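You operate a simulated robot arm through the tools that you are given. There is no shell and no other tool.

You run a simulated robot arm. Do the job below in one go: nothing can be reset, and whatever is moved stays where it is left.

JOB
Wash gear 72 on soak, then set it on the teal rack.
Fine: in the parts washer, one run; its drawer is left open.

Only the result counts: the job must be done as asked and must still hold three seconds after the hand-in. Knocking over, shifting, dropping, spilling or breaking anything else fails it.

ROBOT AND FRAMES
A 6-joint arm with a two-finger gripper, fixed in place. Base frame: the origin is at the foot of the arm, x ahead of it, y to its left, z up; the work surface is at about z = 0.84. Units: m, rad, N and s.
With the tool pointing down near the work surface it reaches from about 0.12 to 0.68 m from the base axis. Its first joint turns from -1.152 to 1.152 rad. Payload 2.45 kg.
The tool frame sits at the grasp point between the pads (the TCP): z along the fingers, y along the line on which they close. The tips reach 0.03 m beyond it. Largest opening 0.106 m; the body of the gripper starts 0.079 m behind the TCP.
Orientation is that of the tool frame in the base frame, as a unit quaternion [x, y, z, w]. With the fingers straight down and closing along the base's y, the tool's x points along the base's -x, its y along +y and its z along -z.

CONTROLS
- The arm moves only by the tool play_rows. Its argument "deltas" is a list of rows, each an object of numbers (a shift or turn left out is 0, a gripper value left out holds the last): "x", "y", "z": the shift along the tool's x, y, z in units of 150 mm (1.0 is 150 mm); "rx", "ry", "rz": the turn, a rotation vector about the tool's x, y, z in units of 120 degrees (1.0 is 120 degrees); "claw": the finger opening in m, from 0 to 0.106. In form: [{"x": .., "y": .., "z": .., "rx": .., "ry": .., "rz": .., "claw": ..}, ...]. A call has 1 to 20 rows; each row is the pose to reach, as a shift and turn from the pose commanded when the call began, along the tool's axes at that moment. A call with a number of a shift or a turn outside -1 to 1 is refused whole. Each row takes 0.2 s and may step no farther than 0.05 m and 0.15 rad from the row before; otherwise, or with a gripper value out of range, the whole call is refused. A pose out of reach is approached as far as the arm can. The call stops where the force on the tool passes 40 N (or 10 N more than at its start, if that is more) or the arm is blocked; 0.2 s more then pass. Each finger travels about 0.153 m/s and halts on what it meets, pressing with about 31 N; the grip force reading is that of the motor and also rises with nothing between the fingers. The clock runs only during rows and for 0.2 s after the last one: add rows that repeat a pose to give the fingers time. The reply holds the time, the measured pose of the TCP, the force on the tool along the base axes, the opening and the grip force, in the units named above and with some noise, with the torque about the TCP (base axes, N m) and any sound that the robot's microphone picked up.
- Cameras (640 x 400 px; columns grow to the right, rows downward): "scene" is fixed at [0.0575, 0.4091, 1.4077]; the picture's right is [-0.78, -0.62, 0.00], its down [-0.34, 0.42, -0.84] and it looks along [0.53, -0.66, -0.54] (base axes); focal length 355 px, centre (320, 200). "wrist" rides on the gripper at [0.076, -0.002, -0.106] in the tool frame; the picture's right is [0.02, 1.00, 0.00], its down [-0.78, 0.02, -0.62] and it looks along [-0.62, 0.01, 0.78] (tool axes); focal length 247 px, centre (320, 200). There is no depth. A picture from a camera that has moved, and an enlarged one, comes with that camera's place and axes in the base frame and with its lens.
- capture(camera): a new picture of that camera. No time passes.
- inspect(camera, box): a new picture of the part [left, top, right, bottom] of that camera's present view, enlarged. No time passes.
- hand_in(): hands the job in; it is judged then, once.

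Places have to be worked out from the pictures, the camera data and where the tool is seen. Open the gripper and draw the arm clear of the work before you hand the job in, unless the task says otherwise.

The tools are called after "Call:" as name(argument=value, ...) on one line, values as JSON. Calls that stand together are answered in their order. play_rows: Moves the arm, as the interface text tells. Its arguments: {"type":"object","properties":{"deltas":{"type":"array"}},"required":["deltas"]} The other tools are called the same way: capture (camera) takes a picture; inspect (camera, box) takes an enlarged picture of a part of a camera's view; hand_in () hands the job in.

At the start:

```text
time_s: 0.0
eef_pos: [0.2851, -0.1047, 1.1836]
tool_rot: [-0.002, 1.0, 0.0, 0.0]
ft_force: [-0.5, 0.1, -0.2]
torque: [-0.02, -0.01, -0.01]
width: 0.106
grasp_force: 0.0
```

scene: 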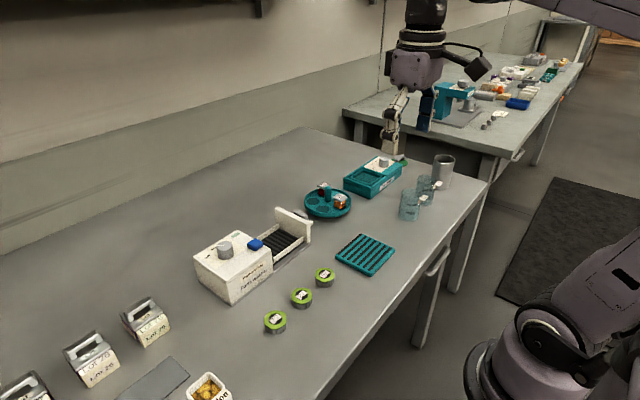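
wrist: 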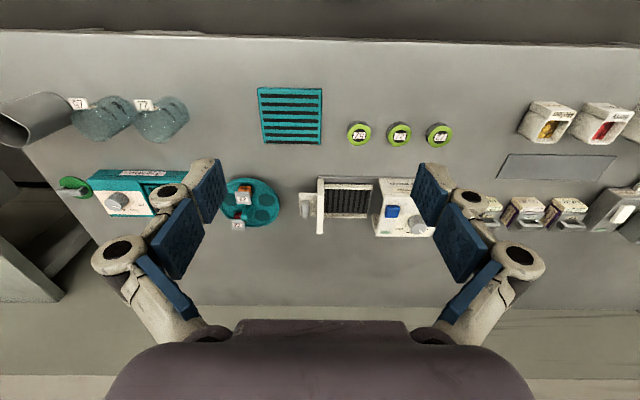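

I'll look closely at the workspace first, to identify the gears, the washer and the rack.

Call:
inspect(camera="scene", box=[180, 190, 340, 310])

Call:
inspect(camera="scene", box=[290, 140, 470, 250])

Call:
inspect(camera="wrist", box=[280, 80, 480, 260])

Call:
inspect(camera="wrist", box=[40, 80, 300, 260])

Call:
inspect(camera="wrist", box=[440, 80, 640, 260])

Call:
inspect(camera="scene", box=[240, 220, 420, 340])

```text
3.33 times, centred on (260, 250) of scene
camera zoom: at [0.0575, 0.4091, 1.4077], right [-0.78, -0.62, 0.0], down [-0.34, 0.42, -0.84], along [0.53, -0.66, -0.54], focal length 1183 px, centre (520, 33)
```

zoom: 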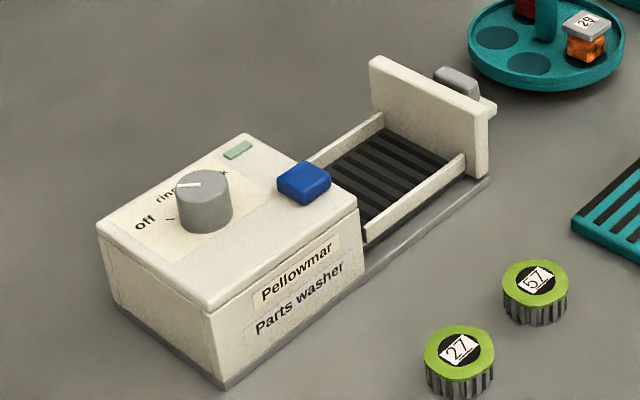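

```text
3.56 times, centred on (380, 195) of scene
camera zoom: at [0.0575, 0.4091, 1.4077], right [-0.78, -0.62, 0.0], down [-0.34, 0.42, -0.84], along [0.53, -0.66, -0.54], focal length 1262 px, centre (107, 218)
```

zoom: 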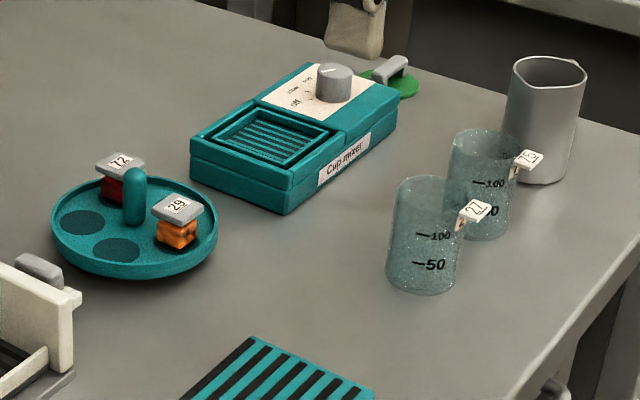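

```text
2.22 times, centred on (380, 170) of wrist
camera zoom: at [0.2079, -0.1056, 1.2886], right [-0.02, 1.0, 0.0], down [0.78, 0.02, 0.62], along [0.62, 0.01, -0.78], focal length 549 px, centre (187, 267)
```

zoom: 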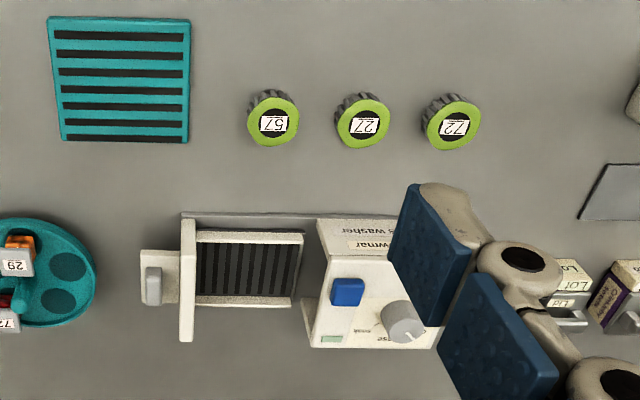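

```text
2.22 times, centred on (170, 170) of wrist
camera zoom: at [0.2079, -0.1056, 1.2886], right [-0.02, 1.0, 0.0], down [0.78, 0.02, 0.62], along [0.62, 0.01, -0.78], focal length 549 px, centre (653, 267)
```

zoom: 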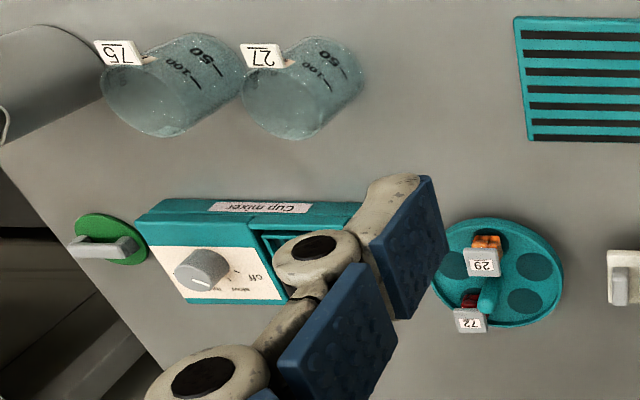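

```text
2.22 times, centred on (540, 170) of wrist
camera zoom: at [0.2079, -0.1056, 1.2886], right [-0.02, 1.0, 0.0], down [0.78, 0.02, 0.62], along [0.62, 0.01, -0.78], focal length 549 px, centre (-169, 267)
```

zoom: 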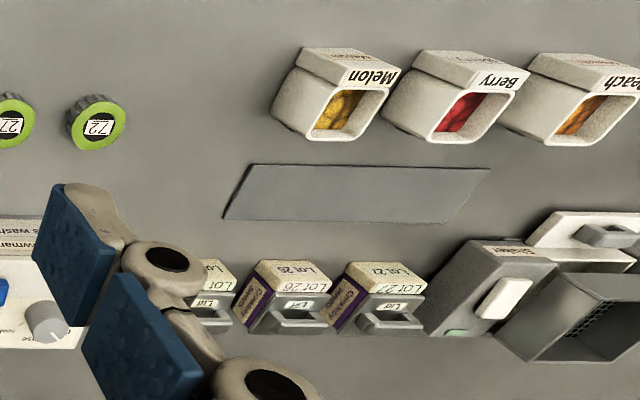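

```text
3.33 times, centred on (330, 280) of scene
camera zoom: at [0.0575, 0.4091, 1.4077], right [-0.78, -0.62, 0.0], down [-0.34, 0.42, -0.84], along [0.53, -0.66, -0.54], focal length 1183 px, centre (287, -67)
```

zoom: 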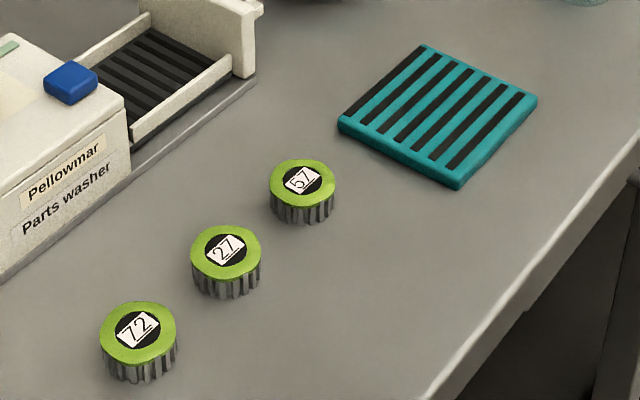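

Gear 72 is the green-capped one furthest to +y, at about (0.395, 0.118). The washer sits near (0.53, 0.07) with its drawer already open toward −y. I'll move the wrist camera closer to see the washer's dial and tray.

Call:
play_rows(deltas=[{"x": -0.128, "y": 0.167, "z": 0.138}, {"x": -0.256, "y": 0.333, "z": 0.276}, {"x": -0.383, "y": 0.5, "z": 0.413}, {"x": -0.511, "y": 0.667, "z": 0.551}, {"x": -0.639, "y": 0.833, "z": 0.689}, {"x": -0.767, "y": 1.0, "z": 0.827}])

Call:
capture(camera="wrist")

```text
time_s: 1.4
eef_pos: [0.398, 0.0462, 1.0566]
tool_rot: [0.0, 1.0, 0.0, 0.0]
ft_force: [-0.7, -0.3, -0.5]
torque: [-0.04, 0.0, -0.01]
width: 0.1057
grasp_force: 0.0
```

```text
taken
camera wrist: at [0.323, 0.0448, 1.163], right [-0.02, 1.0, 0.0], down [0.78, 0.02, 0.62], along [0.62, 0.01, -0.78], focal length 247 px, centre (320, 200)
```

wrist: 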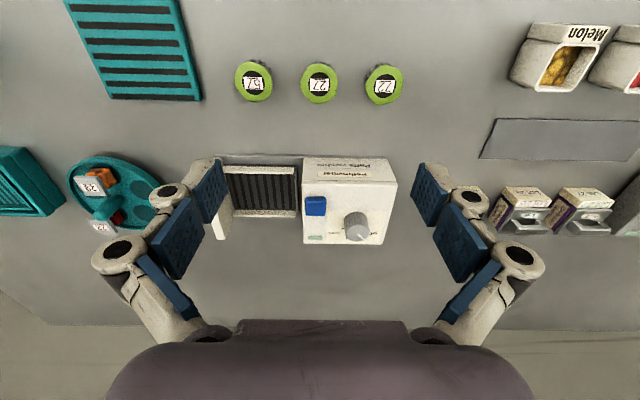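

Call:
inspect(camera="wrist", box=[290, 150, 400, 260])

Call:
inspect(camera="wrist", box=[200, 140, 320, 250])

Call:
inspect(camera="scene", box=[190, 225, 280, 285])

Call:
inspect(camera="wrist", box=[220, 40, 420, 120])

```text
3.64 times, centred on (345, 205) of wrist
camera zoom: at [0.323, 0.0448, 1.163], right [-0.02, 1.0, 0.0], down [0.78, 0.02, 0.62], along [0.62, 0.01, -0.78], focal length 898 px, centre (229, 182)
```

zoom: 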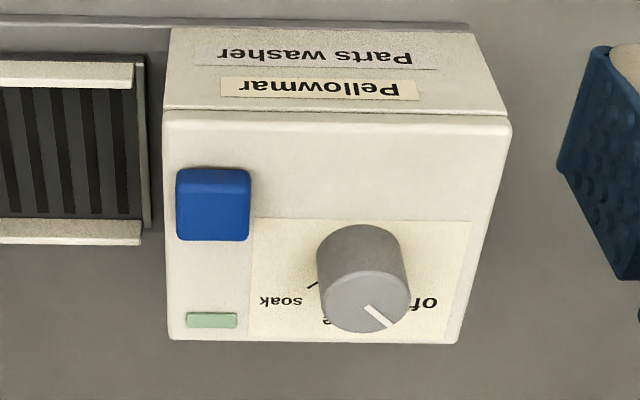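

```text
3.64 times, centred on (260, 195) of wrist
camera zoom: at [0.323, 0.0448, 1.163], right [-0.02, 1.0, 0.0], down [0.78, 0.02, 0.62], along [0.62, 0.01, -0.78], focal length 898 px, centre (538, 218)
```

zoom: 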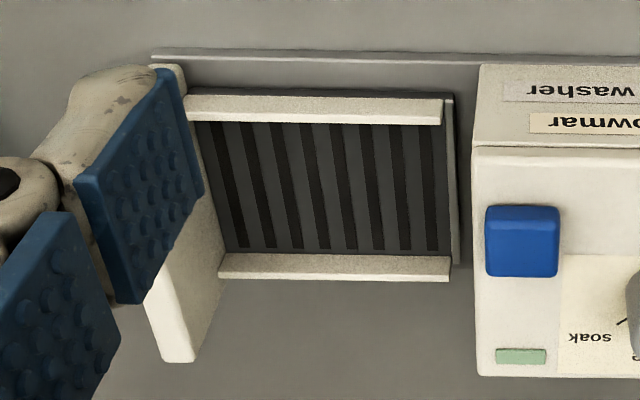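

```text
6.67 times, centred on (235, 255) of scene
camera zoom: at [0.0575, 0.4092, 1.4077], right [-0.78, -0.62, 0.0], down [-0.34, 0.42, -0.84], along [0.53, -0.66, -0.54], focal length 2367 px, centre (887, -167)
```

zoom: 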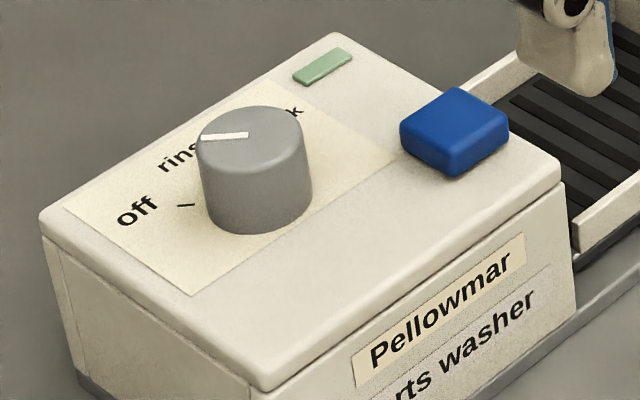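

```text
3.20 times, centred on (320, 80) of wrist
camera zoom: at [0.323, 0.0448, 1.163], right [-0.02, 1.0, 0.0], down [0.78, 0.02, 0.62], along [0.62, 0.01, -0.78], focal length 790 px, centre (320, 584)
```

zoom: 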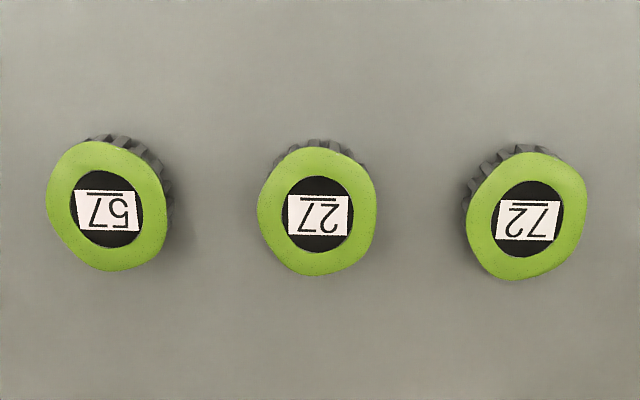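

The dial shows off / rinse / soak and its pointer is at "off" (about +45° toward +y from +x). Soak is on the −y side. Next I'll look at the drawer handle and the rack.

Call:
play_rows(deltas=[{"y": -0.25}, {"y": -0.5}, {"y": -0.75}, {"y": -1.0}])

Call:
capture(camera="wrist")

Call:
inspect(camera="wrist", box=[280, 130, 440, 260])

Call:
inspect(camera="wrist", box=[160, 0, 340, 120])

Call:
inspect(camera="scene", box=[180, 190, 340, 310])

```text
time_s: 2.4
eef_pos: [0.3987, -0.1036, 1.0588]
tool_rot: [0.0, 1.0, 0.001, 0.001]
ft_force: [0.1, -0.1, -0.5]
torque: [0.01, 0.02, -0.02]
width: 0.106
grasp_force: 0.1
```

```text
taken
camera wrist: at [0.323, -0.106, 1.1648], right [-0.02, 1.0, 0.0], down [0.78, 0.02, 0.62], along [0.62, 0.01, -0.78], focal length 247 px, centre (320, 200)
```

wrist: 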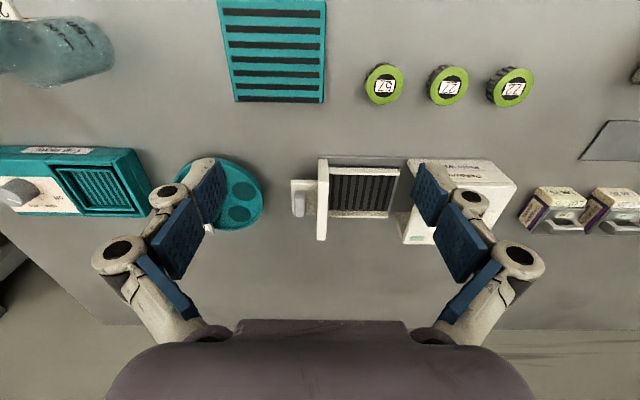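

```text
3.08 times, centred on (360, 195) of wrist
camera zoom: at [0.323, -0.106, 1.1648], right [-0.02, 1.0, 0.0], down [0.78, 0.02, 0.62], along [0.62, 0.01, -0.78], focal length 760 px, centre (197, 215)
```

zoom: 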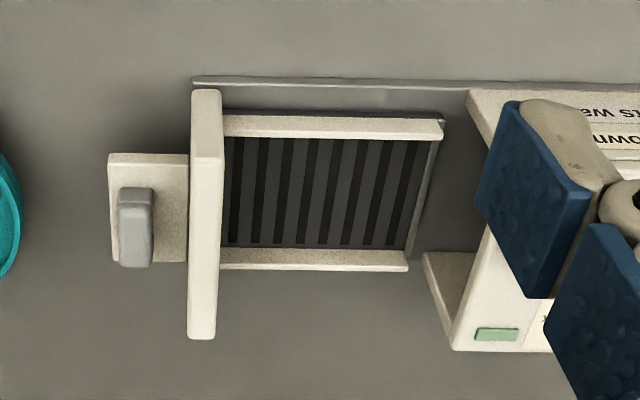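

```text
3.33 times, centred on (250, 60) of wrist
camera zoom: at [0.323, -0.106, 1.1648], right [-0.02, 1.0, 0.0], down [0.78, 0.02, 0.62], along [0.62, 0.01, -0.78], focal length 823 px, centre (553, 667)
```

zoom: 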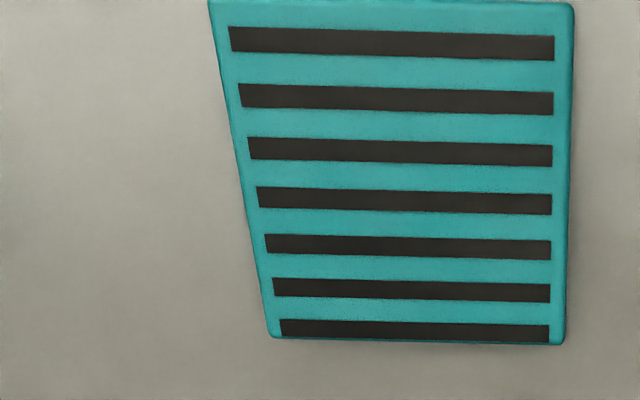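

```text
3.33 times, centred on (260, 250) of scene
camera zoom: at [0.0575, 0.4092, 1.4078], right [-0.78, -0.62, 0.0], down [-0.34, 0.42, -0.84], along [0.53, -0.66, -0.54], focal length 1183 px, centre (520, 33)
```

zoom: 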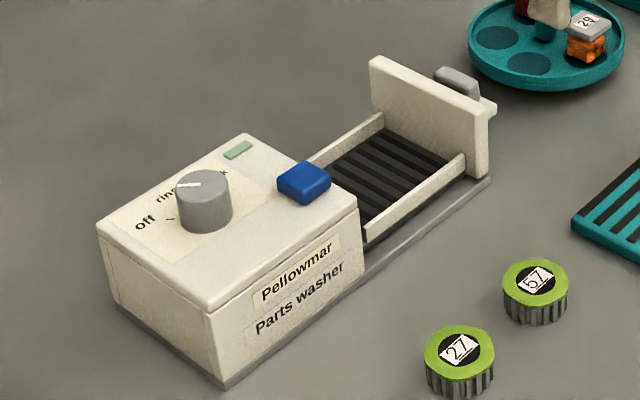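

The layout so far:
- **Drawer:** open, front panel at y≈-0.10 and x 0.496–0.60. The handle post stands outside the panel.
- **Rack:** centre at about (0.369, -0.155).

I'll now head back toward gear 72 and set the finger opening to 0.06, which clears its neighbour.

Call:
play_rows(deltas=[{"x": 0.01, "y": 0.25, "z": 0.05, "claw": 0.064}, {"x": 0.02, "y": 0.5, "z": 0.1, "claw": 0.064}, {"x": 0.03, "y": 0.75, "z": 0.15, "claw": 0.064}, {"x": 0.04, "y": 1.0, "z": 0.2, "claw": 0.064}])

Call:
play_rows(deltas=[{"y": 0.25, "z": 0.15}, {"y": 0.485, "z": 0.3}, {"y": 0.485, "z": 0.5}])

Call:
capture(camera="wrist")

Call:
capture(camera="scene")

```text
time_s: 3.4
eef_pos: [0.3935, 0.0459, 1.0285]
tool_rot: [0.0, 1.0, -0.001, 0.0]
ft_force: [-1.0, 0.4, 0.1]
torque: [0.03, -0.02, 0.0]
width: 0.064
grasp_force: 0.0
```

```text
time_s: 4.2
eef_pos: [0.3924, 0.1186, 0.9539]
tool_rot: [0.0, 1.0, 0.001, 0.001]
ft_force: [-0.5, 0.2, 0.6]
torque: [0.0, 0.01, -0.01]
width: 0.0638
grasp_force: 0.1
```

```text
taken
camera wrist: at [0.3168, 0.1172, 1.0597], right [-0.02, 1.0, 0.0], down [0.78, 0.02, 0.62], along [0.62, 0.01, -0.78], focal length 247 px, centre (320, 200)
```

wrist: 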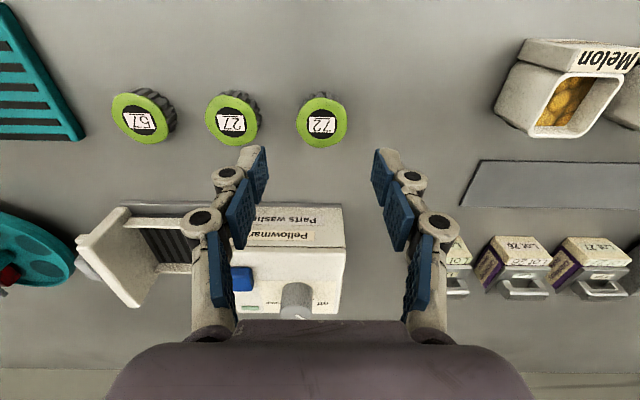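

```text
taken
```

scene: 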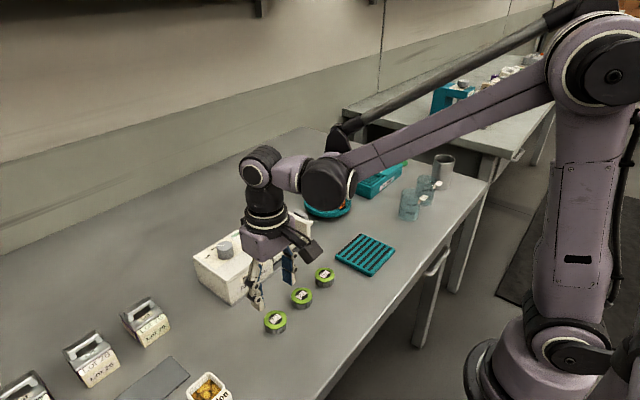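

Gear 72 is centred under the fingers: image (321,124) gives about (0.393, 0.119). I'll descend to TCP z≈0.876, so the tips sit just above the table, and close.

Call:
play_rows(deltas=[{"z": 0.15}, {"z": 0.3}, {"z": 0.42}, {"z": 0.52}, {"z": 0.52}])

Call:
inspect(camera="wrist", box=[200, 60, 440, 220])

Call:
inspect(camera="scene", box=[220, 240, 340, 340])

```text
time_s: 5.4
eef_pos: [0.3926, 0.1186, 0.8742]
tool_rot: [-0.001, 1.0, 0.0, 0.001]
ft_force: [-0.1, 0.8, 0.6]
torque: [-0.02, -0.01, -0.01]
width: 0.0639
grasp_force: 0.0
```

```text
2.50 times, centred on (320, 140) of wrist
camera zoom: at [0.3168, 0.1171, 0.9814], right [-0.02, 1.0, 0.0], down [0.78, 0.02, 0.62], along [0.62, 0.01, -0.78], focal length 617 px, centre (320, 350)
```

zoom: 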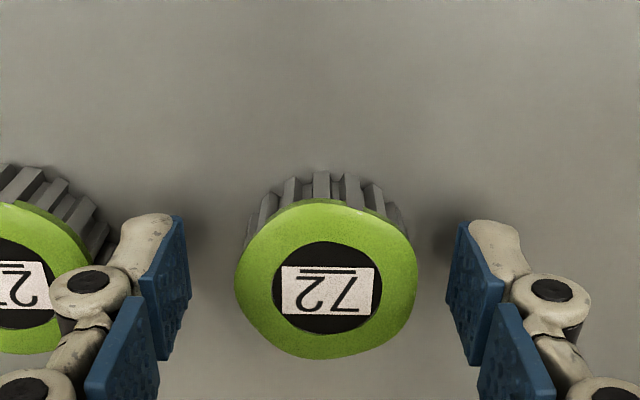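

```text
4.00 times, centred on (280, 290) of scene
camera zoom: at [0.0575, 0.4091, 1.4077], right [-0.78, -0.62, 0.0], down [-0.34, 0.42, -0.84], along [0.53, -0.66, -0.54], focal length 1420 px, centre (480, -160)
```

zoom: 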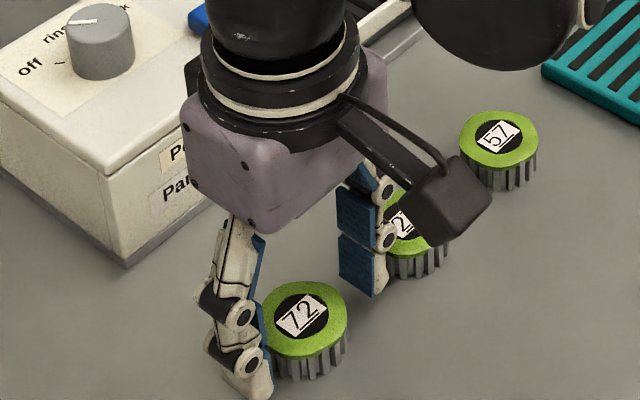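

The fingers straddle only gear 72, and neighbour 27 is clear. I'll close on it.

Call:
play_rows(deltas=[{"claw": 0.03}, {"claw": 0.03}, {"claw": 0.03}, {"claw": 0.03}])

Call:
inspect(camera="wrist", box=[200, 60, 440, 220])

```text
time_s: 6.4
eef_pos: [0.3927, 0.1188, 0.8754]
tool_rot: [-0.001, 1.0, 0.0, 0.0]
ft_force: [-1.2, -0.3, -0.2]
torque: [-0.02, -0.01, 0.0]
width: 0.0407
grasp_force: 30.8
```

```text
2.50 times, centred on (320, 140) of wrist
camera zoom: at [0.3169, 0.1172, 0.9816], right [-0.02, 1.0, 0.0], down [0.78, 0.02, 0.62], along [0.62, 0.01, -0.78], focal length 617 px, centre (320, 350)
```

zoom: 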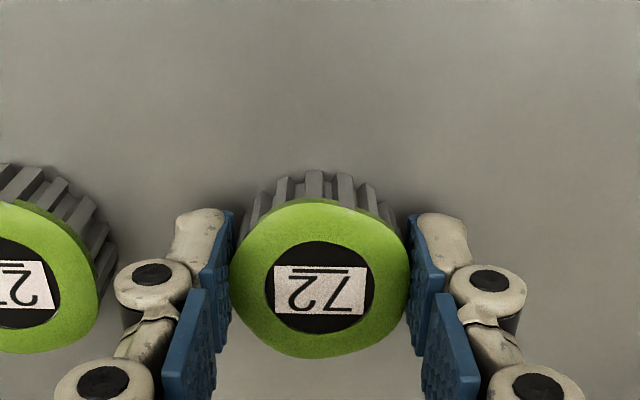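

The grip reads 0.0407 m at 31 N. I'll lift gear 72 straight up.

Call:
play_rows(deltas=[{"z": -0.1}, {"z": -0.3}, {"z": -0.55}, {"z": -0.8}, {"z": -0.967}])

Call:
capture(camera="wrist")

Call:
capture(camera="scene")

```text
time_s: 7.6
eef_pos: [0.393, 0.1193, 1.0208]
tool_rot: [0.0, 1.0, 0.001, 0.0]
ft_force: [-0.9, -0.5, -1.6]
torque: [-0.01, 0.02, 0.0]
width: 0.0407
grasp_force: 31.1
```

```text
taken
camera wrist: at [0.3164, 0.1173, 1.1278], right [-0.02, 1.0, 0.0], down [0.78, 0.02, 0.62], along [0.62, 0.01, -0.78], focal length 247 px, centre (320, 200)
```

wrist: 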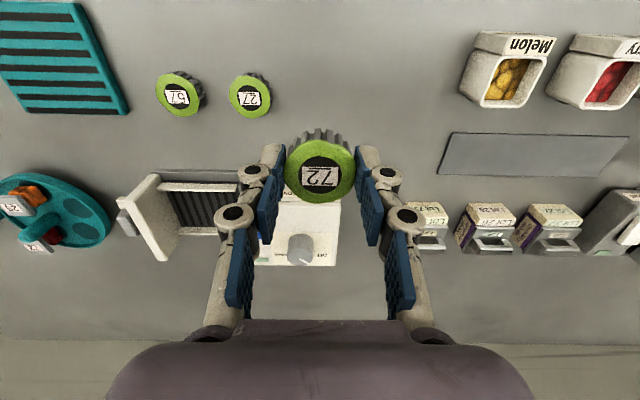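

```text
taken
```

scene: 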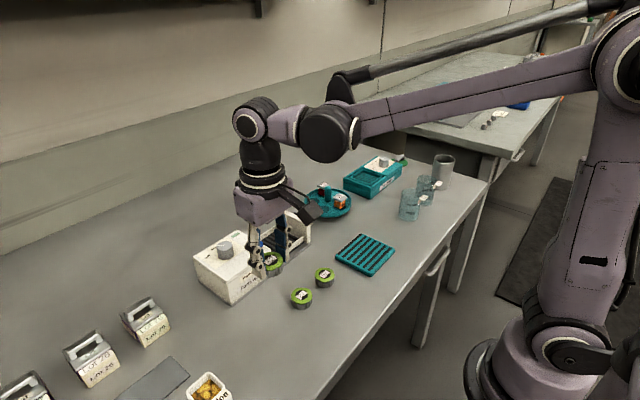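

The gear is held, hanging about 0.035 m below the TCP. I'll carry it over the open drawer tray, whose centre I judge to be about (0.547, -0.037).

Call:
play_rows(deltas=[{"x": -0.167, "y": -0.167}, {"x": -0.333, "y": -0.333}, {"x": -0.5, "y": -0.5}, {"x": -0.667, "y": -0.667}, {"x": -0.833, "y": -0.833}, {"x": -1.0, "y": -1.0}])

Call:
capture(camera="wrist")

Call:
capture(camera="scene")

```text
time_s: 9.0
eef_pos: [0.5426, -0.0301, 1.0221]
tool_rot: [-0.001, 1.0, 0.0, -0.001]
ft_force: [-0.5, 0.0, -1.9]
torque: [-0.03, 0.03, -0.01]
width: 0.0408
grasp_force: 31.1
```

```text
taken
camera wrist: at [0.4677, -0.0317, 1.1269], right [-0.02, 1.0, 0.0], down [0.78, 0.02, 0.62], along [0.62, 0.01, -0.78], focal length 247 px, centre (320, 200)
```

wrist: 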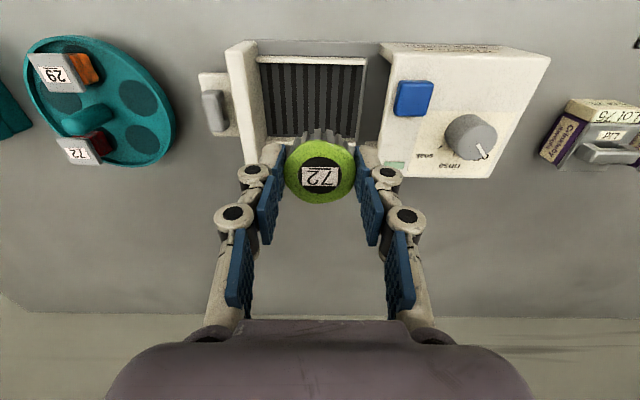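

```text
taken
```

scene: 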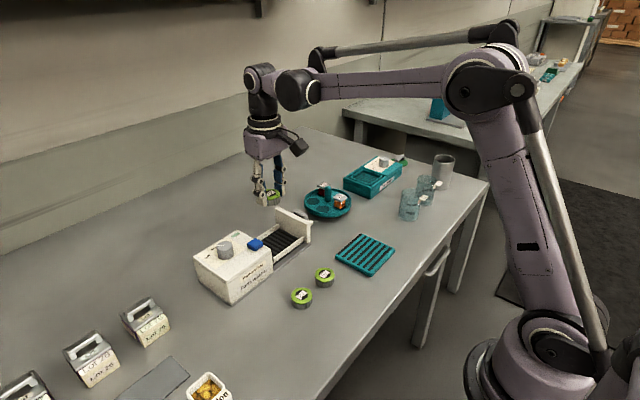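

From here the dial, tray and handle are in clear view, so I'll inspect them to refine positions.

Call:
inspect(camera="wrist", box=[370, 30, 560, 190])

Call:
inspect(camera="wrist", box=[190, 30, 400, 190])

Call:
inspect(camera="scene", box=[180, 170, 340, 310])

```text
2.50 times, centred on (465, 110) of wrist
camera zoom: at [0.4677, -0.0317, 1.1269], right [-0.02, 1.0, 0.0], down [0.78, 0.02, 0.62], along [0.62, 0.01, -0.78], focal length 617 px, centre (-42, 425)
```

zoom: 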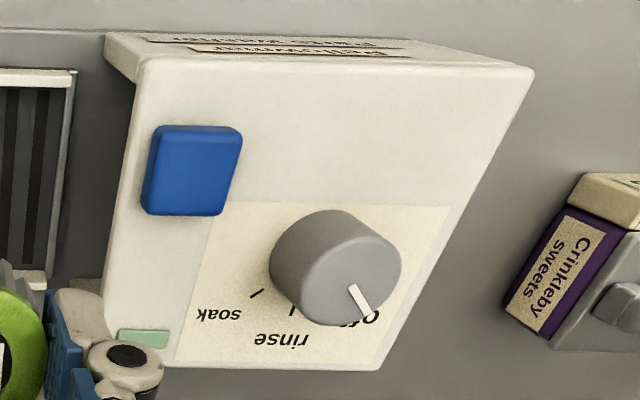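

```text
2.50 times, centred on (295, 110) of wrist
camera zoom: at [0.4677, -0.0317, 1.1269], right [-0.02, 1.0, 0.0], down [0.78, 0.02, 0.62], along [0.62, 0.01, -0.78], focal length 617 px, centre (382, 425)
```

zoom: 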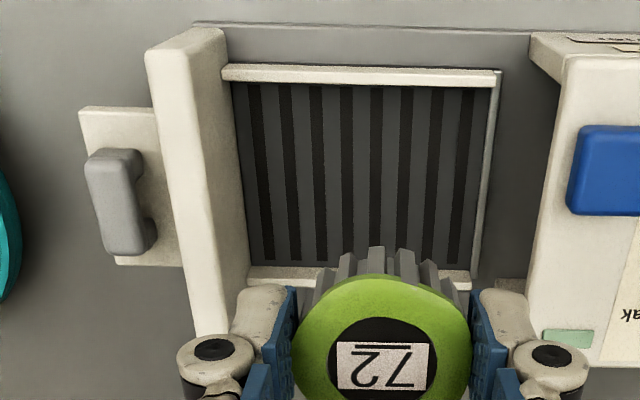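

```text
2.86 times, centred on (260, 240) of scene
camera zoom: at [0.0575, 0.4091, 1.4078], right [-0.78, -0.62, 0.0], down [-0.34, 0.42, -0.84], along [0.53, -0.66, -0.54], focal length 1014 px, centre (491, 86)
```

zoom: 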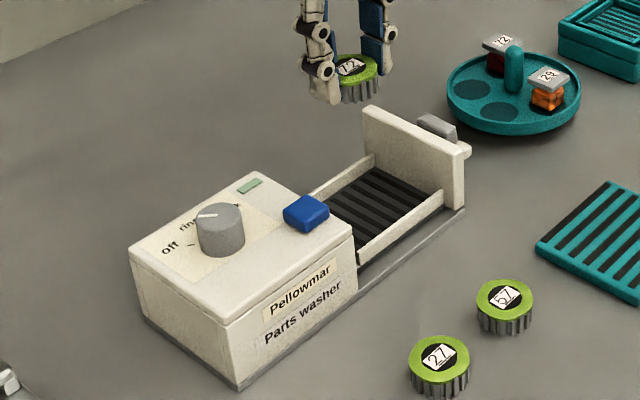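

Refined estimates from these views:
- **Tray floor:** spans x 0.508–0.589 and y -0.092–0.014, at z≈0.855.
- **Knob:** centre at about (0.555, 0.097). The pointer is at +45° (off), the rinse tick is at 0° and the soak tick at −45°.

Lowering the gear into the tray now, stopping a little above the floor to check.

Call:
play_rows(deltas=[{"x": -0.02, "y": -0.033, "z": 0.0}, {"x": -0.02, "y": -0.033, "z": 0.2}, {"x": -0.02, "y": -0.033, "z": 0.45}, {"x": -0.02, "y": -0.033, "z": 0.65}, {"x": -0.02, "y": -0.033, "z": 0.78}])

Call:
capture(camera="wrist")

Call:
inspect(camera="scene", box=[220, 190, 340, 290])

```text
time_s: 10.2
eef_pos: [0.546, -0.036, 0.9042]
tool_rot: [-0.002, 1.0, 0.0, 0.0]
ft_force: [0.8, -0.2, -1.9]
torque: [-0.01, 0.04, 0.01]
width: 0.0408
grasp_force: 31.0
```

```text
taken
camera wrist: at [0.4701, -0.0373, 1.0101], right [-0.02, 1.0, 0.0], down [0.78, 0.02, 0.62], along [0.62, 0.01, -0.78], focal length 247 px, centre (320, 200)
```

wrist: 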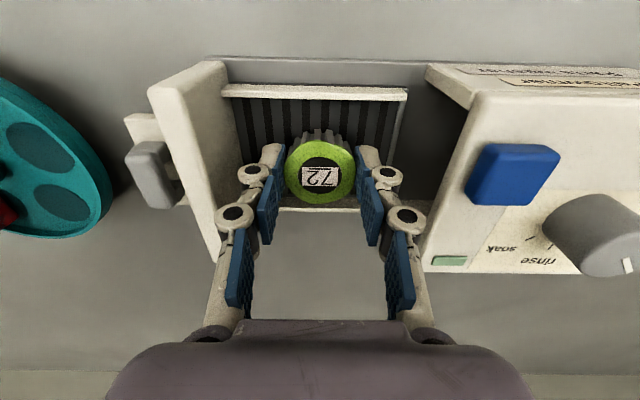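

```text
4.00 times, centred on (280, 240) of scene
camera zoom: at [0.0575, 0.4091, 1.4077], right [-0.78, -0.62, 0.0], down [-0.34, 0.42, -0.84], along [0.53, -0.66, -0.54], focal length 1420 px, centre (480, 40)
```

zoom: 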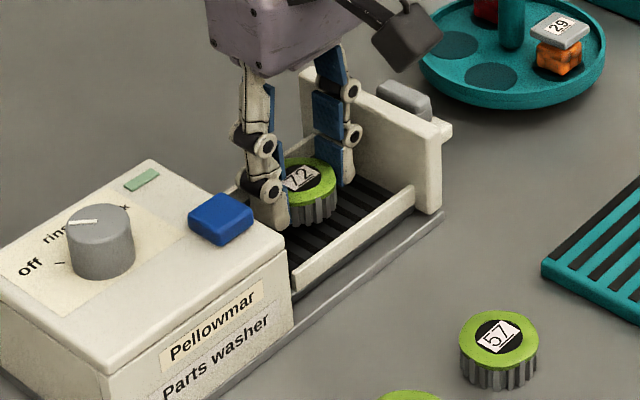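

The gear is well centred over the tray. I'll lower it in small steps while watching the force.

Call:
play_rows(deltas=[{"z": 0.02}, {"z": 0.04}, {"z": 0.06}, {"z": 0.07}])

Call:
inspect(camera="wrist", box=[200, 50, 440, 220])

Call:
inspect(camera="scene", box=[250, 210, 330, 270])

```text
time_s: 11.2
eef_pos: [0.5459, -0.0362, 0.8933]
tool_rot: [-0.002, 1.0, 0.0, 0.0]
ft_force: [1.1, -0.5, -0.1]
torque: [-0.03, -0.01, -0.03]
width: 0.0405
grasp_force: 31.2
```

```text
2.35 times, centred on (320, 135) of wrist
camera zoom: at [0.4703, -0.0375, 0.9995], right [-0.02, 1.0, 0.0], down [0.78, 0.02, 0.62], along [0.62, 0.01, -0.78], focal length 581 px, centre (320, 353)
```

zoom: 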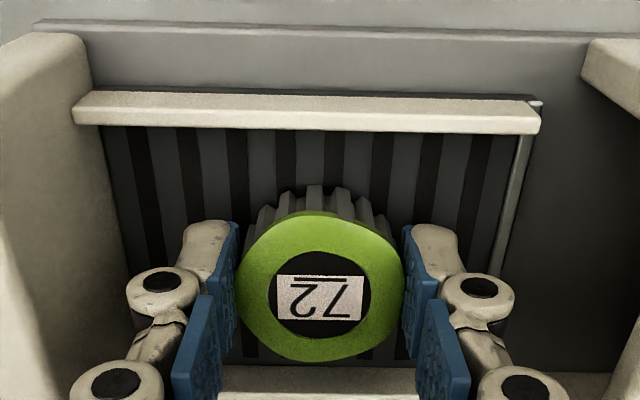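

```text
6.67 times, centred on (290, 240) of scene
camera zoom: at [0.0575, 0.4091, 1.4077], right [-0.78, -0.62, 0.0], down [-0.34, 0.42, -0.84], along [0.53, -0.66, -0.54], focal length 2367 px, centre (520, -67)
```

zoom: 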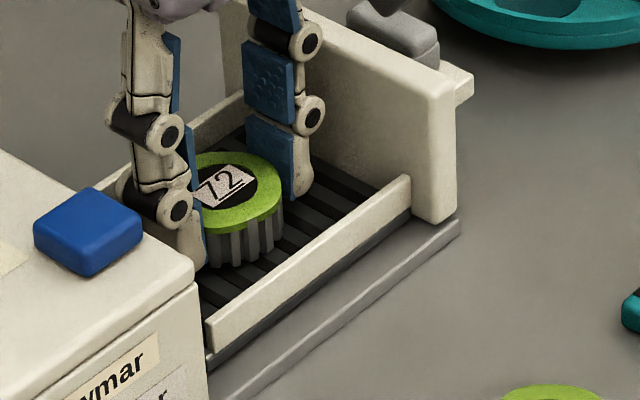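

Call:
play_rows(deltas=[{"z": 0.007}, {"z": 0.014}, {"z": 0.014}])

```text
time_s: 12.0
eef_pos: [0.5464, -0.0368, 0.8925]
tool_rot: [-0.001, 1.0, 0.0, 0.0]
ft_force: [-0.6, -0.2, 1.4]
torque: [0.02, 0.02, -0.02]
width: 0.0407
grasp_force: 30.8
```

Call:
play_rows(deltas=[{"z": 0.007}, {"z": 0.014}, {"z": 0.014}])

```text
time_s: 12.8
eef_pos: [0.5449, -0.0362, 0.8901]
tool_rot: [-0.001, 1.0, 0.0, 0.001]
ft_force: [2.9, -0.9, 21.3]
torque: [0.0, -0.17, 0.02]
width: 0.0409
grasp_force: 30.8
```

The upward force of 21 N means the gear is on the tray floor. I'll ease off slightly, open a little, and rise straight up.

Call:
play_rows(deltas=[{"z": -0.01}, {"z": -0.01, "claw": 0.052}, {"z": -0.01, "claw": 0.052}, {"z": -0.01, "claw": 0.052}])

Call:
inspect(camera="wrist", box=[200, 50, 440, 220])

```text
time_s: 13.8
eef_pos: [0.5451, -0.0365, 0.8904]
tool_rot: [-0.001, 1.0, 0.0, 0.001]
ft_force: [0.6, 0.6, 0.5]
torque: [0.0, 0.04, -0.02]
width: 0.0518
grasp_force: 0.0
```

```text
2.35 times, centred on (320, 135) of wrist
camera zoom: at [0.4697, -0.0378, 0.9965], right [-0.02, 1.0, 0.0], down [0.78, 0.02, 0.62], along [0.62, 0.01, -0.78], focal length 581 px, centre (320, 353)
```

zoom: 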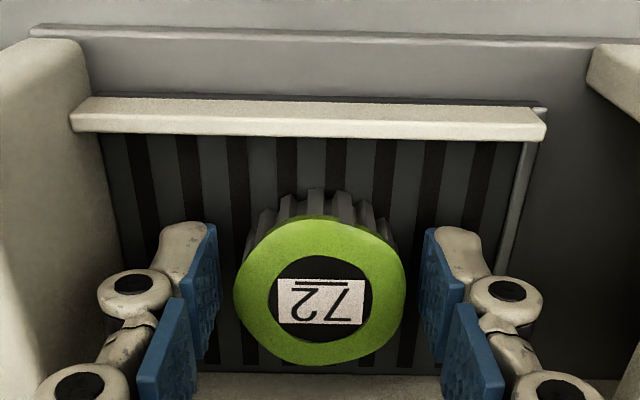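

The gear is released and sits in the tray. I'll rise straight up, then shift toward −y to view the handle.

Call:
play_rows(deltas=[{"z": -0.1}, {"z": -0.35}, {"z": -0.65}, {"z": -0.93}, {"y": -0.3, "z": -0.93}, {"x": 0.2, "y": -0.6, "z": -0.93}, {"x": 0.4, "y": -0.6, "z": -0.93}])

Call:
capture(camera="wrist")

Call:
inspect(camera="wrist", box=[240, 60, 420, 200])

Call:
inspect(camera="scene", box=[230, 180, 350, 280])

```text
refused: row 6 steps farther than a row can; nothing moved
```

```text
taken
camera wrist: at [0.4697, -0.0378, 0.9965], right [-0.02, 1.0, 0.0], down [0.78, 0.02, 0.62], along [0.62, 0.01, -0.78], focal length 247 px, centre (320, 200)
```

wrist: 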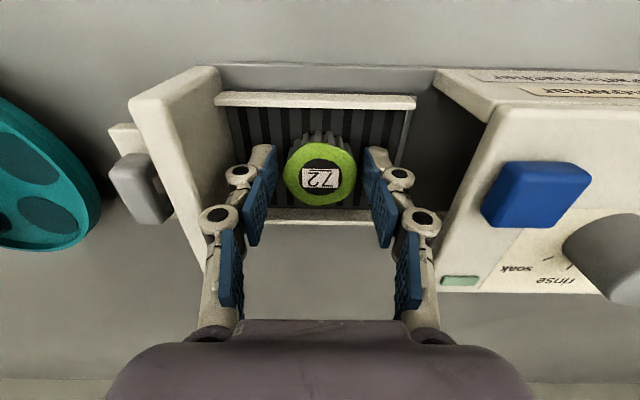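

```text
2.86 times, centred on (330, 130) of wrist
camera zoom: at [0.4697, -0.0378, 0.9965], right [-0.02, 1.0, 0.0], down [0.78, 0.02, 0.62], along [0.62, 0.01, -0.78], focal length 706 px, centre (291, 400)
```

zoom: 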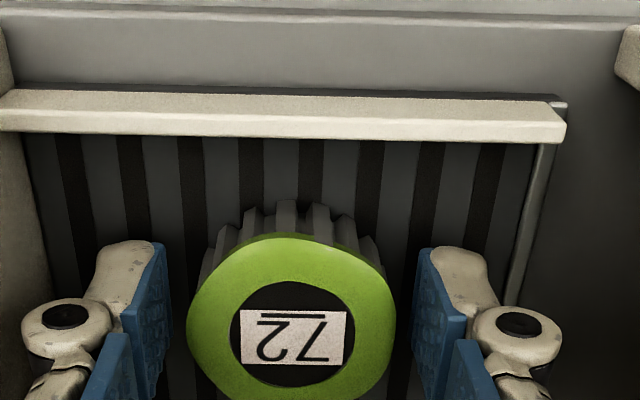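

```text
4.00 times, centred on (290, 230) of scene
camera zoom: at [0.0575, 0.4091, 1.4077], right [-0.78, -0.62, 0.0], down [-0.34, 0.42, -0.84], along [0.53, -0.66, -0.54], focal length 1420 px, centre (440, 80)
```

zoom: 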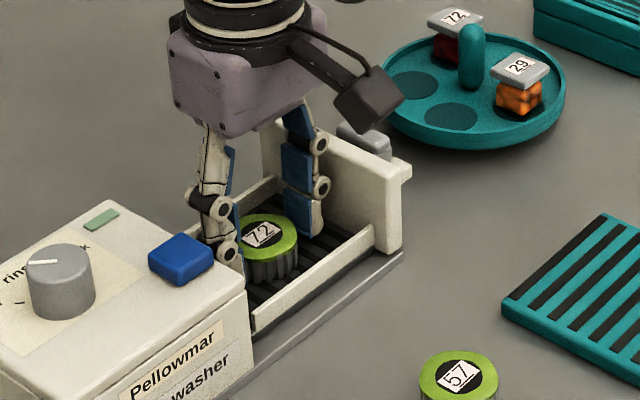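

That call was refused because a diagonal step was too long, and nothing moved. I'll repeat it with shorter steps.

Call:
play_rows(deltas=[{"z": -0.1}, {"z": -0.35}, {"z": -0.65}, {"z": -0.93}, {"x": 0.1, "y": -0.2, "z": -0.93}, {"x": 0.2, "y": -0.4, "z": -0.93}, {"x": 0.3, "y": -0.6, "z": -0.93}, {"x": 0.4, "y": -0.6, "z": -0.93}])

Call:
capture(camera="wrist")

Call:
inspect(camera="wrist", box=[240, 60, 420, 200])

Call:
inspect(camera="scene", box=[230, 180, 350, 280])

```text
time_s: 15.6
eef_pos: [0.4858, -0.1274, 1.0293]
tool_rot: [0.0, 1.0, 0.0, -0.001]
ft_force: [0.2, -0.7, -0.1]
torque: [0.01, 0.0, 0.02]
width: 0.0521
grasp_force: 0.2
```

```text
taken
camera wrist: at [0.41, -0.1277, 1.1358], right [-0.02, 1.0, 0.0], down [0.78, 0.02, 0.62], along [0.62, 0.01, -0.78], focal length 247 px, centre (320, 200)
```

wrist: 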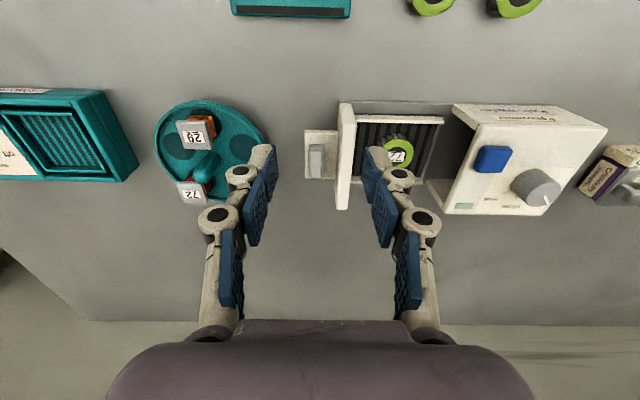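

```text
2.86 times, centred on (330, 130) of wrist
camera zoom: at [0.41, -0.1277, 1.1358], right [-0.02, 1.0, 0.0], down [0.78, 0.02, 0.62], along [0.62, 0.01, -0.78], focal length 706 px, centre (291, 400)
```

zoom: 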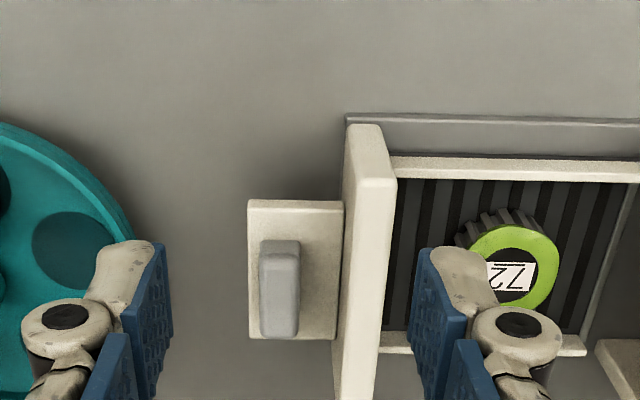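

```text
4.00 times, centred on (290, 230) of scene
camera zoom: at [0.0575, 0.4091, 1.4077], right [-0.78, -0.62, 0.0], down [-0.34, 0.42, -0.84], along [0.53, -0.66, -0.54], focal length 1420 px, centre (440, 80)
```

zoom: 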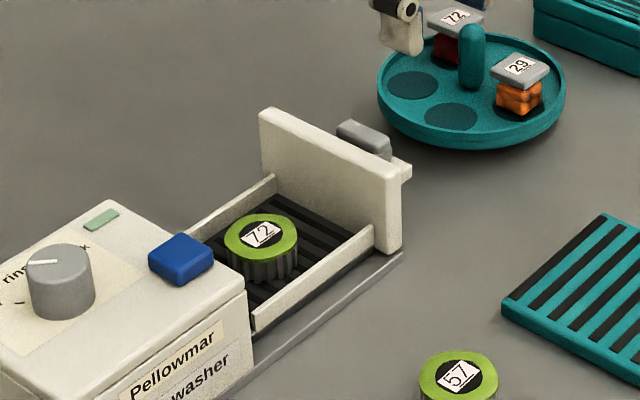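

The gear sits freely in the tray. The handle block spans x 0.533–0.567 and y -0.137 to -0.123, with its top at z≈0.897. I'll close the fingers and come down on its −y side, staying above the carousel rim, so I can push the drawer shut.

Call:
play_rows(deltas=[{"x": -0.21, "y": -0.157, "claw": 0.0}, {"x": -0.42, "y": -0.313, "claw": 0.0}, {"x": -0.42, "y": -0.313, "z": 0.25}, {"x": -0.42, "y": -0.313, "z": 0.5}, {"x": -0.42, "y": -0.313, "z": 0.607}])

Call:
capture(camera="wrist")

Call:
inspect(camera="scene", box=[230, 160, 370, 280])

```text
time_s: 16.8
eef_pos: [0.5478, -0.1723, 0.9374]
tool_rot: [-0.001, 1.0, 0.0, 0.0]
ft_force: [-0.6, 1.0, -0.6]
torque: [0.02, -0.02, 0.02]
width: 0.0
grasp_force: 28.5
```

```text
taken
camera wrist: at [0.4717, -0.1743, 1.0446], right [-0.02, 1.0, 0.0], down [0.78, 0.02, 0.62], along [0.62, 0.01, -0.78], focal length 247 px, centre (320, 200)
```

wrist: 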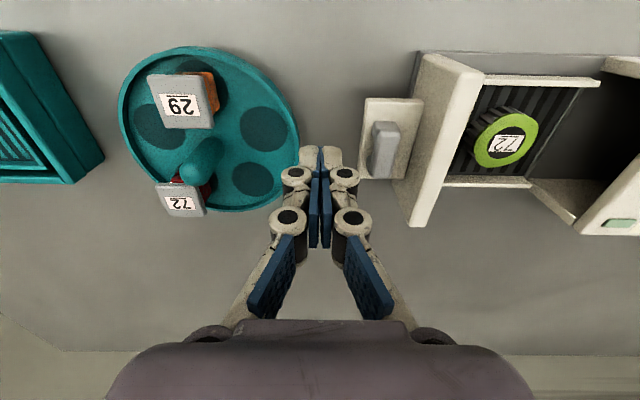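

```text
3.33 times, centred on (300, 220) of scene
camera zoom: at [0.0575, 0.4091, 1.4077], right [-0.78, -0.62, 0.0], down [-0.34, 0.42, -0.84], along [0.53, -0.66, -0.54], focal length 1183 px, centre (387, 133)
```

zoom: 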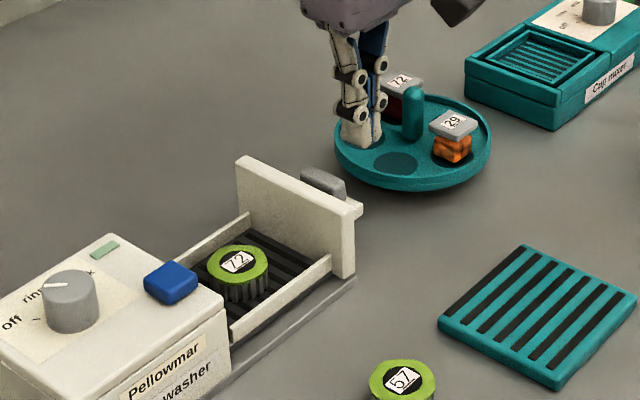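

The closed fingers have about 1 cm clearance between the carousel rim and the handle. I'll descend to tip height ~0.88 and begin pushing +y.

Call:
play_rows(deltas=[{"y": 0.02, "z": 0.07, "claw": 0.0}, {"y": 0.02, "z": 0.14}, {"y": 0.02, "z": 0.2}, {"y": 0.02, "z": 0.2}])

Call:
capture(camera="wrist")

Call:
inspect(camera="scene", box=[230, 160, 370, 280])

```text
time_s: 17.8
eef_pos: [0.5485, -0.1704, 0.9076]
tool_rot: [-0.001, 1.0, 0.0, 0.0]
ft_force: [-0.2, 0.5, 0.4]
torque: [0.0, 0.02, 0.01]
width: 0.0001
grasp_force: 28.7
```

```text
taken
camera wrist: at [0.4727, -0.1716, 1.015], right [-0.02, 1.0, 0.0], down [0.78, 0.02, 0.62], along [0.62, 0.01, -0.78], focal length 247 px, centre (320, 200)
```

wrist: 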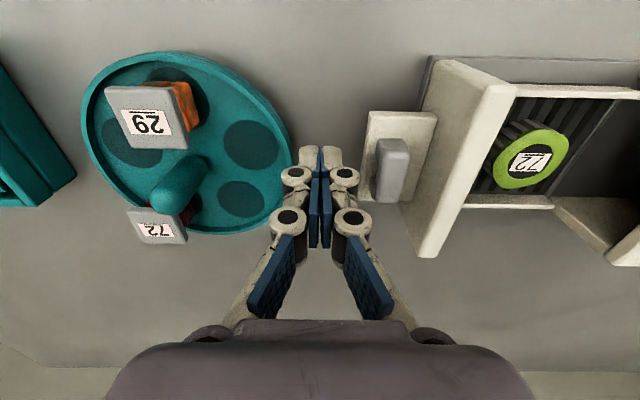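

```text
3.33 times, centred on (300, 220) of scene
camera zoom: at [0.0575, 0.4091, 1.4077], right [-0.78, -0.62, 0.0], down [-0.34, 0.42, -0.84], along [0.53, -0.66, -0.54], focal length 1183 px, centre (387, 133)
```

zoom: 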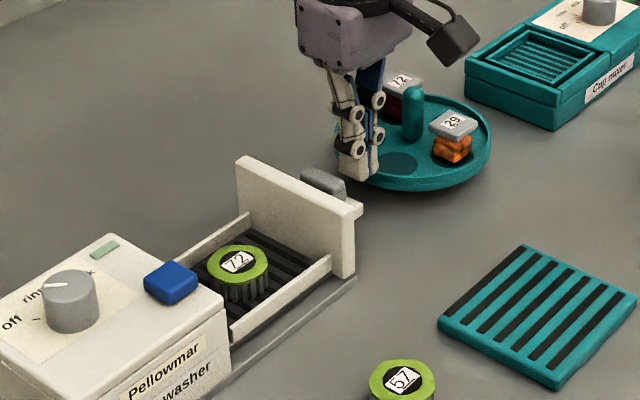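

Fingers are level with the handle, clear of the carousel. I'll push +y gently and read the force.

Call:
play_rows(deltas=[{"y": 0.06}, {"y": 0.12}, {"y": 0.17}, {"y": 0.22}, {"y": 0.27}])

Call:
capture(camera="wrist")

Call:
inspect(camera="scene", box=[230, 160, 370, 280])

```text
time_s: 19.0
eef_pos: [0.548, -0.1289, 0.9092]
tool_rot: [-0.002, 1.0, 0.0, 0.0]
ft_force: [0.2, -0.4, 0.0]
torque: [-0.01, -0.02, -0.02]
width: 0.0
grasp_force: 28.7
```

```text
taken
camera wrist: at [0.4726, -0.1307, 1.0147], right [-0.02, 1.0, 0.0], down [0.78, 0.02, 0.62], along [0.62, 0.01, -0.78], focal length 247 px, centre (320, 200)
```

wrist: 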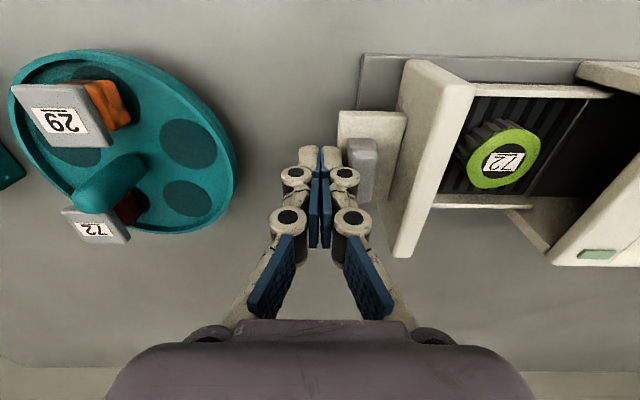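

```text
3.33 times, centred on (300, 220) of scene
camera zoom: at [0.0575, 0.4091, 1.4077], right [-0.78, -0.62, 0.0], down [-0.34, 0.42, -0.84], along [0.53, -0.66, -0.54], focal length 1183 px, centre (387, 133)
```

zoom: 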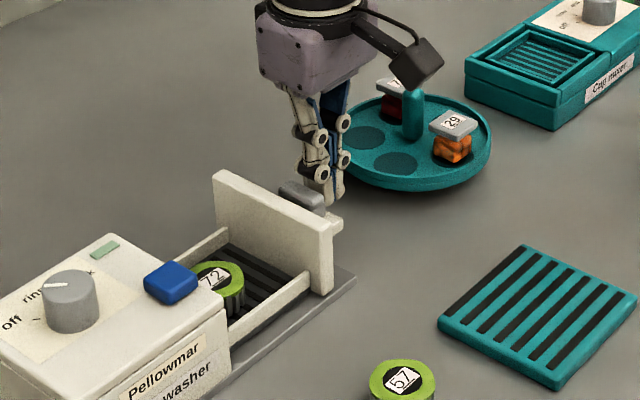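

The drawer slides easily with the gear aboard. I'll continue pushing toward closed.

Call:
play_rows(deltas=[{"y": 0.06}, {"y": 0.12}, {"y": 0.18}, {"y": 0.24}, {"y": 0.3}, {"y": 0.36}, {"y": 0.42}, {"y": 0.48}, {"y": 0.53}])

Call:
capture(camera="wrist")

Call:
inspect(camera="scene", box=[180, 180, 340, 310])

```text
time_s: 21.0
eef_pos: [0.5488, -0.0506, 0.9081]
tool_rot: [0.001, 1.0, 0.0, 0.001]
ft_force: [0.2, -0.2, -0.5]
torque: [-0.02, 0.01, -0.02]
width: 0.0
grasp_force: 28.9
```

```text
taken
camera wrist: at [0.4728, -0.051, 1.0147], right [-0.02, 1.0, 0.0], down [0.78, 0.02, 0.62], along [0.62, 0.01, -0.78], focal length 247 px, centre (320, 200)
```

wrist: 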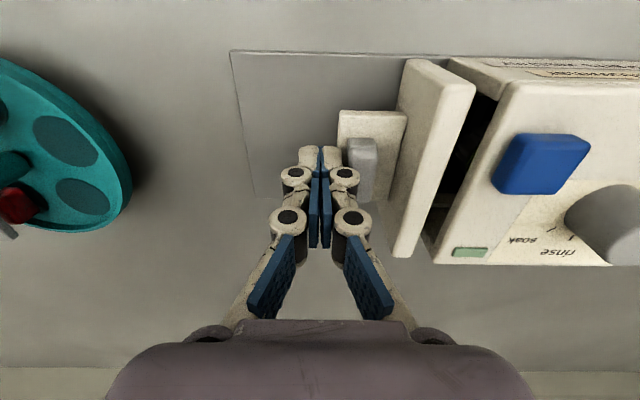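

```text
3.08 times, centred on (260, 245) of scene
camera zoom: at [0.0575, 0.4091, 1.4077], right [-0.78, -0.62, 0.0], down [-0.34, 0.42, -0.84], along [0.53, -0.66, -0.54], focal length 1092 px, centre (505, 62)
```

zoom: 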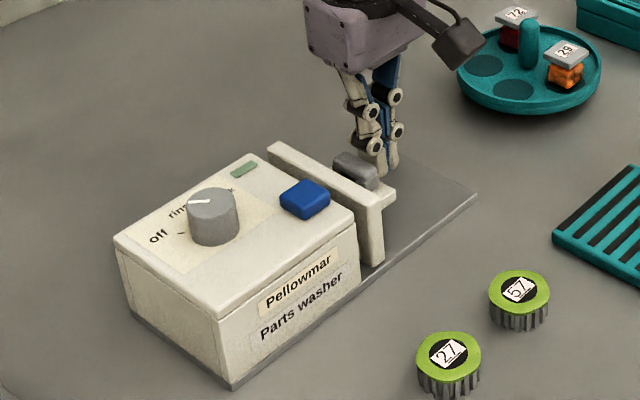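

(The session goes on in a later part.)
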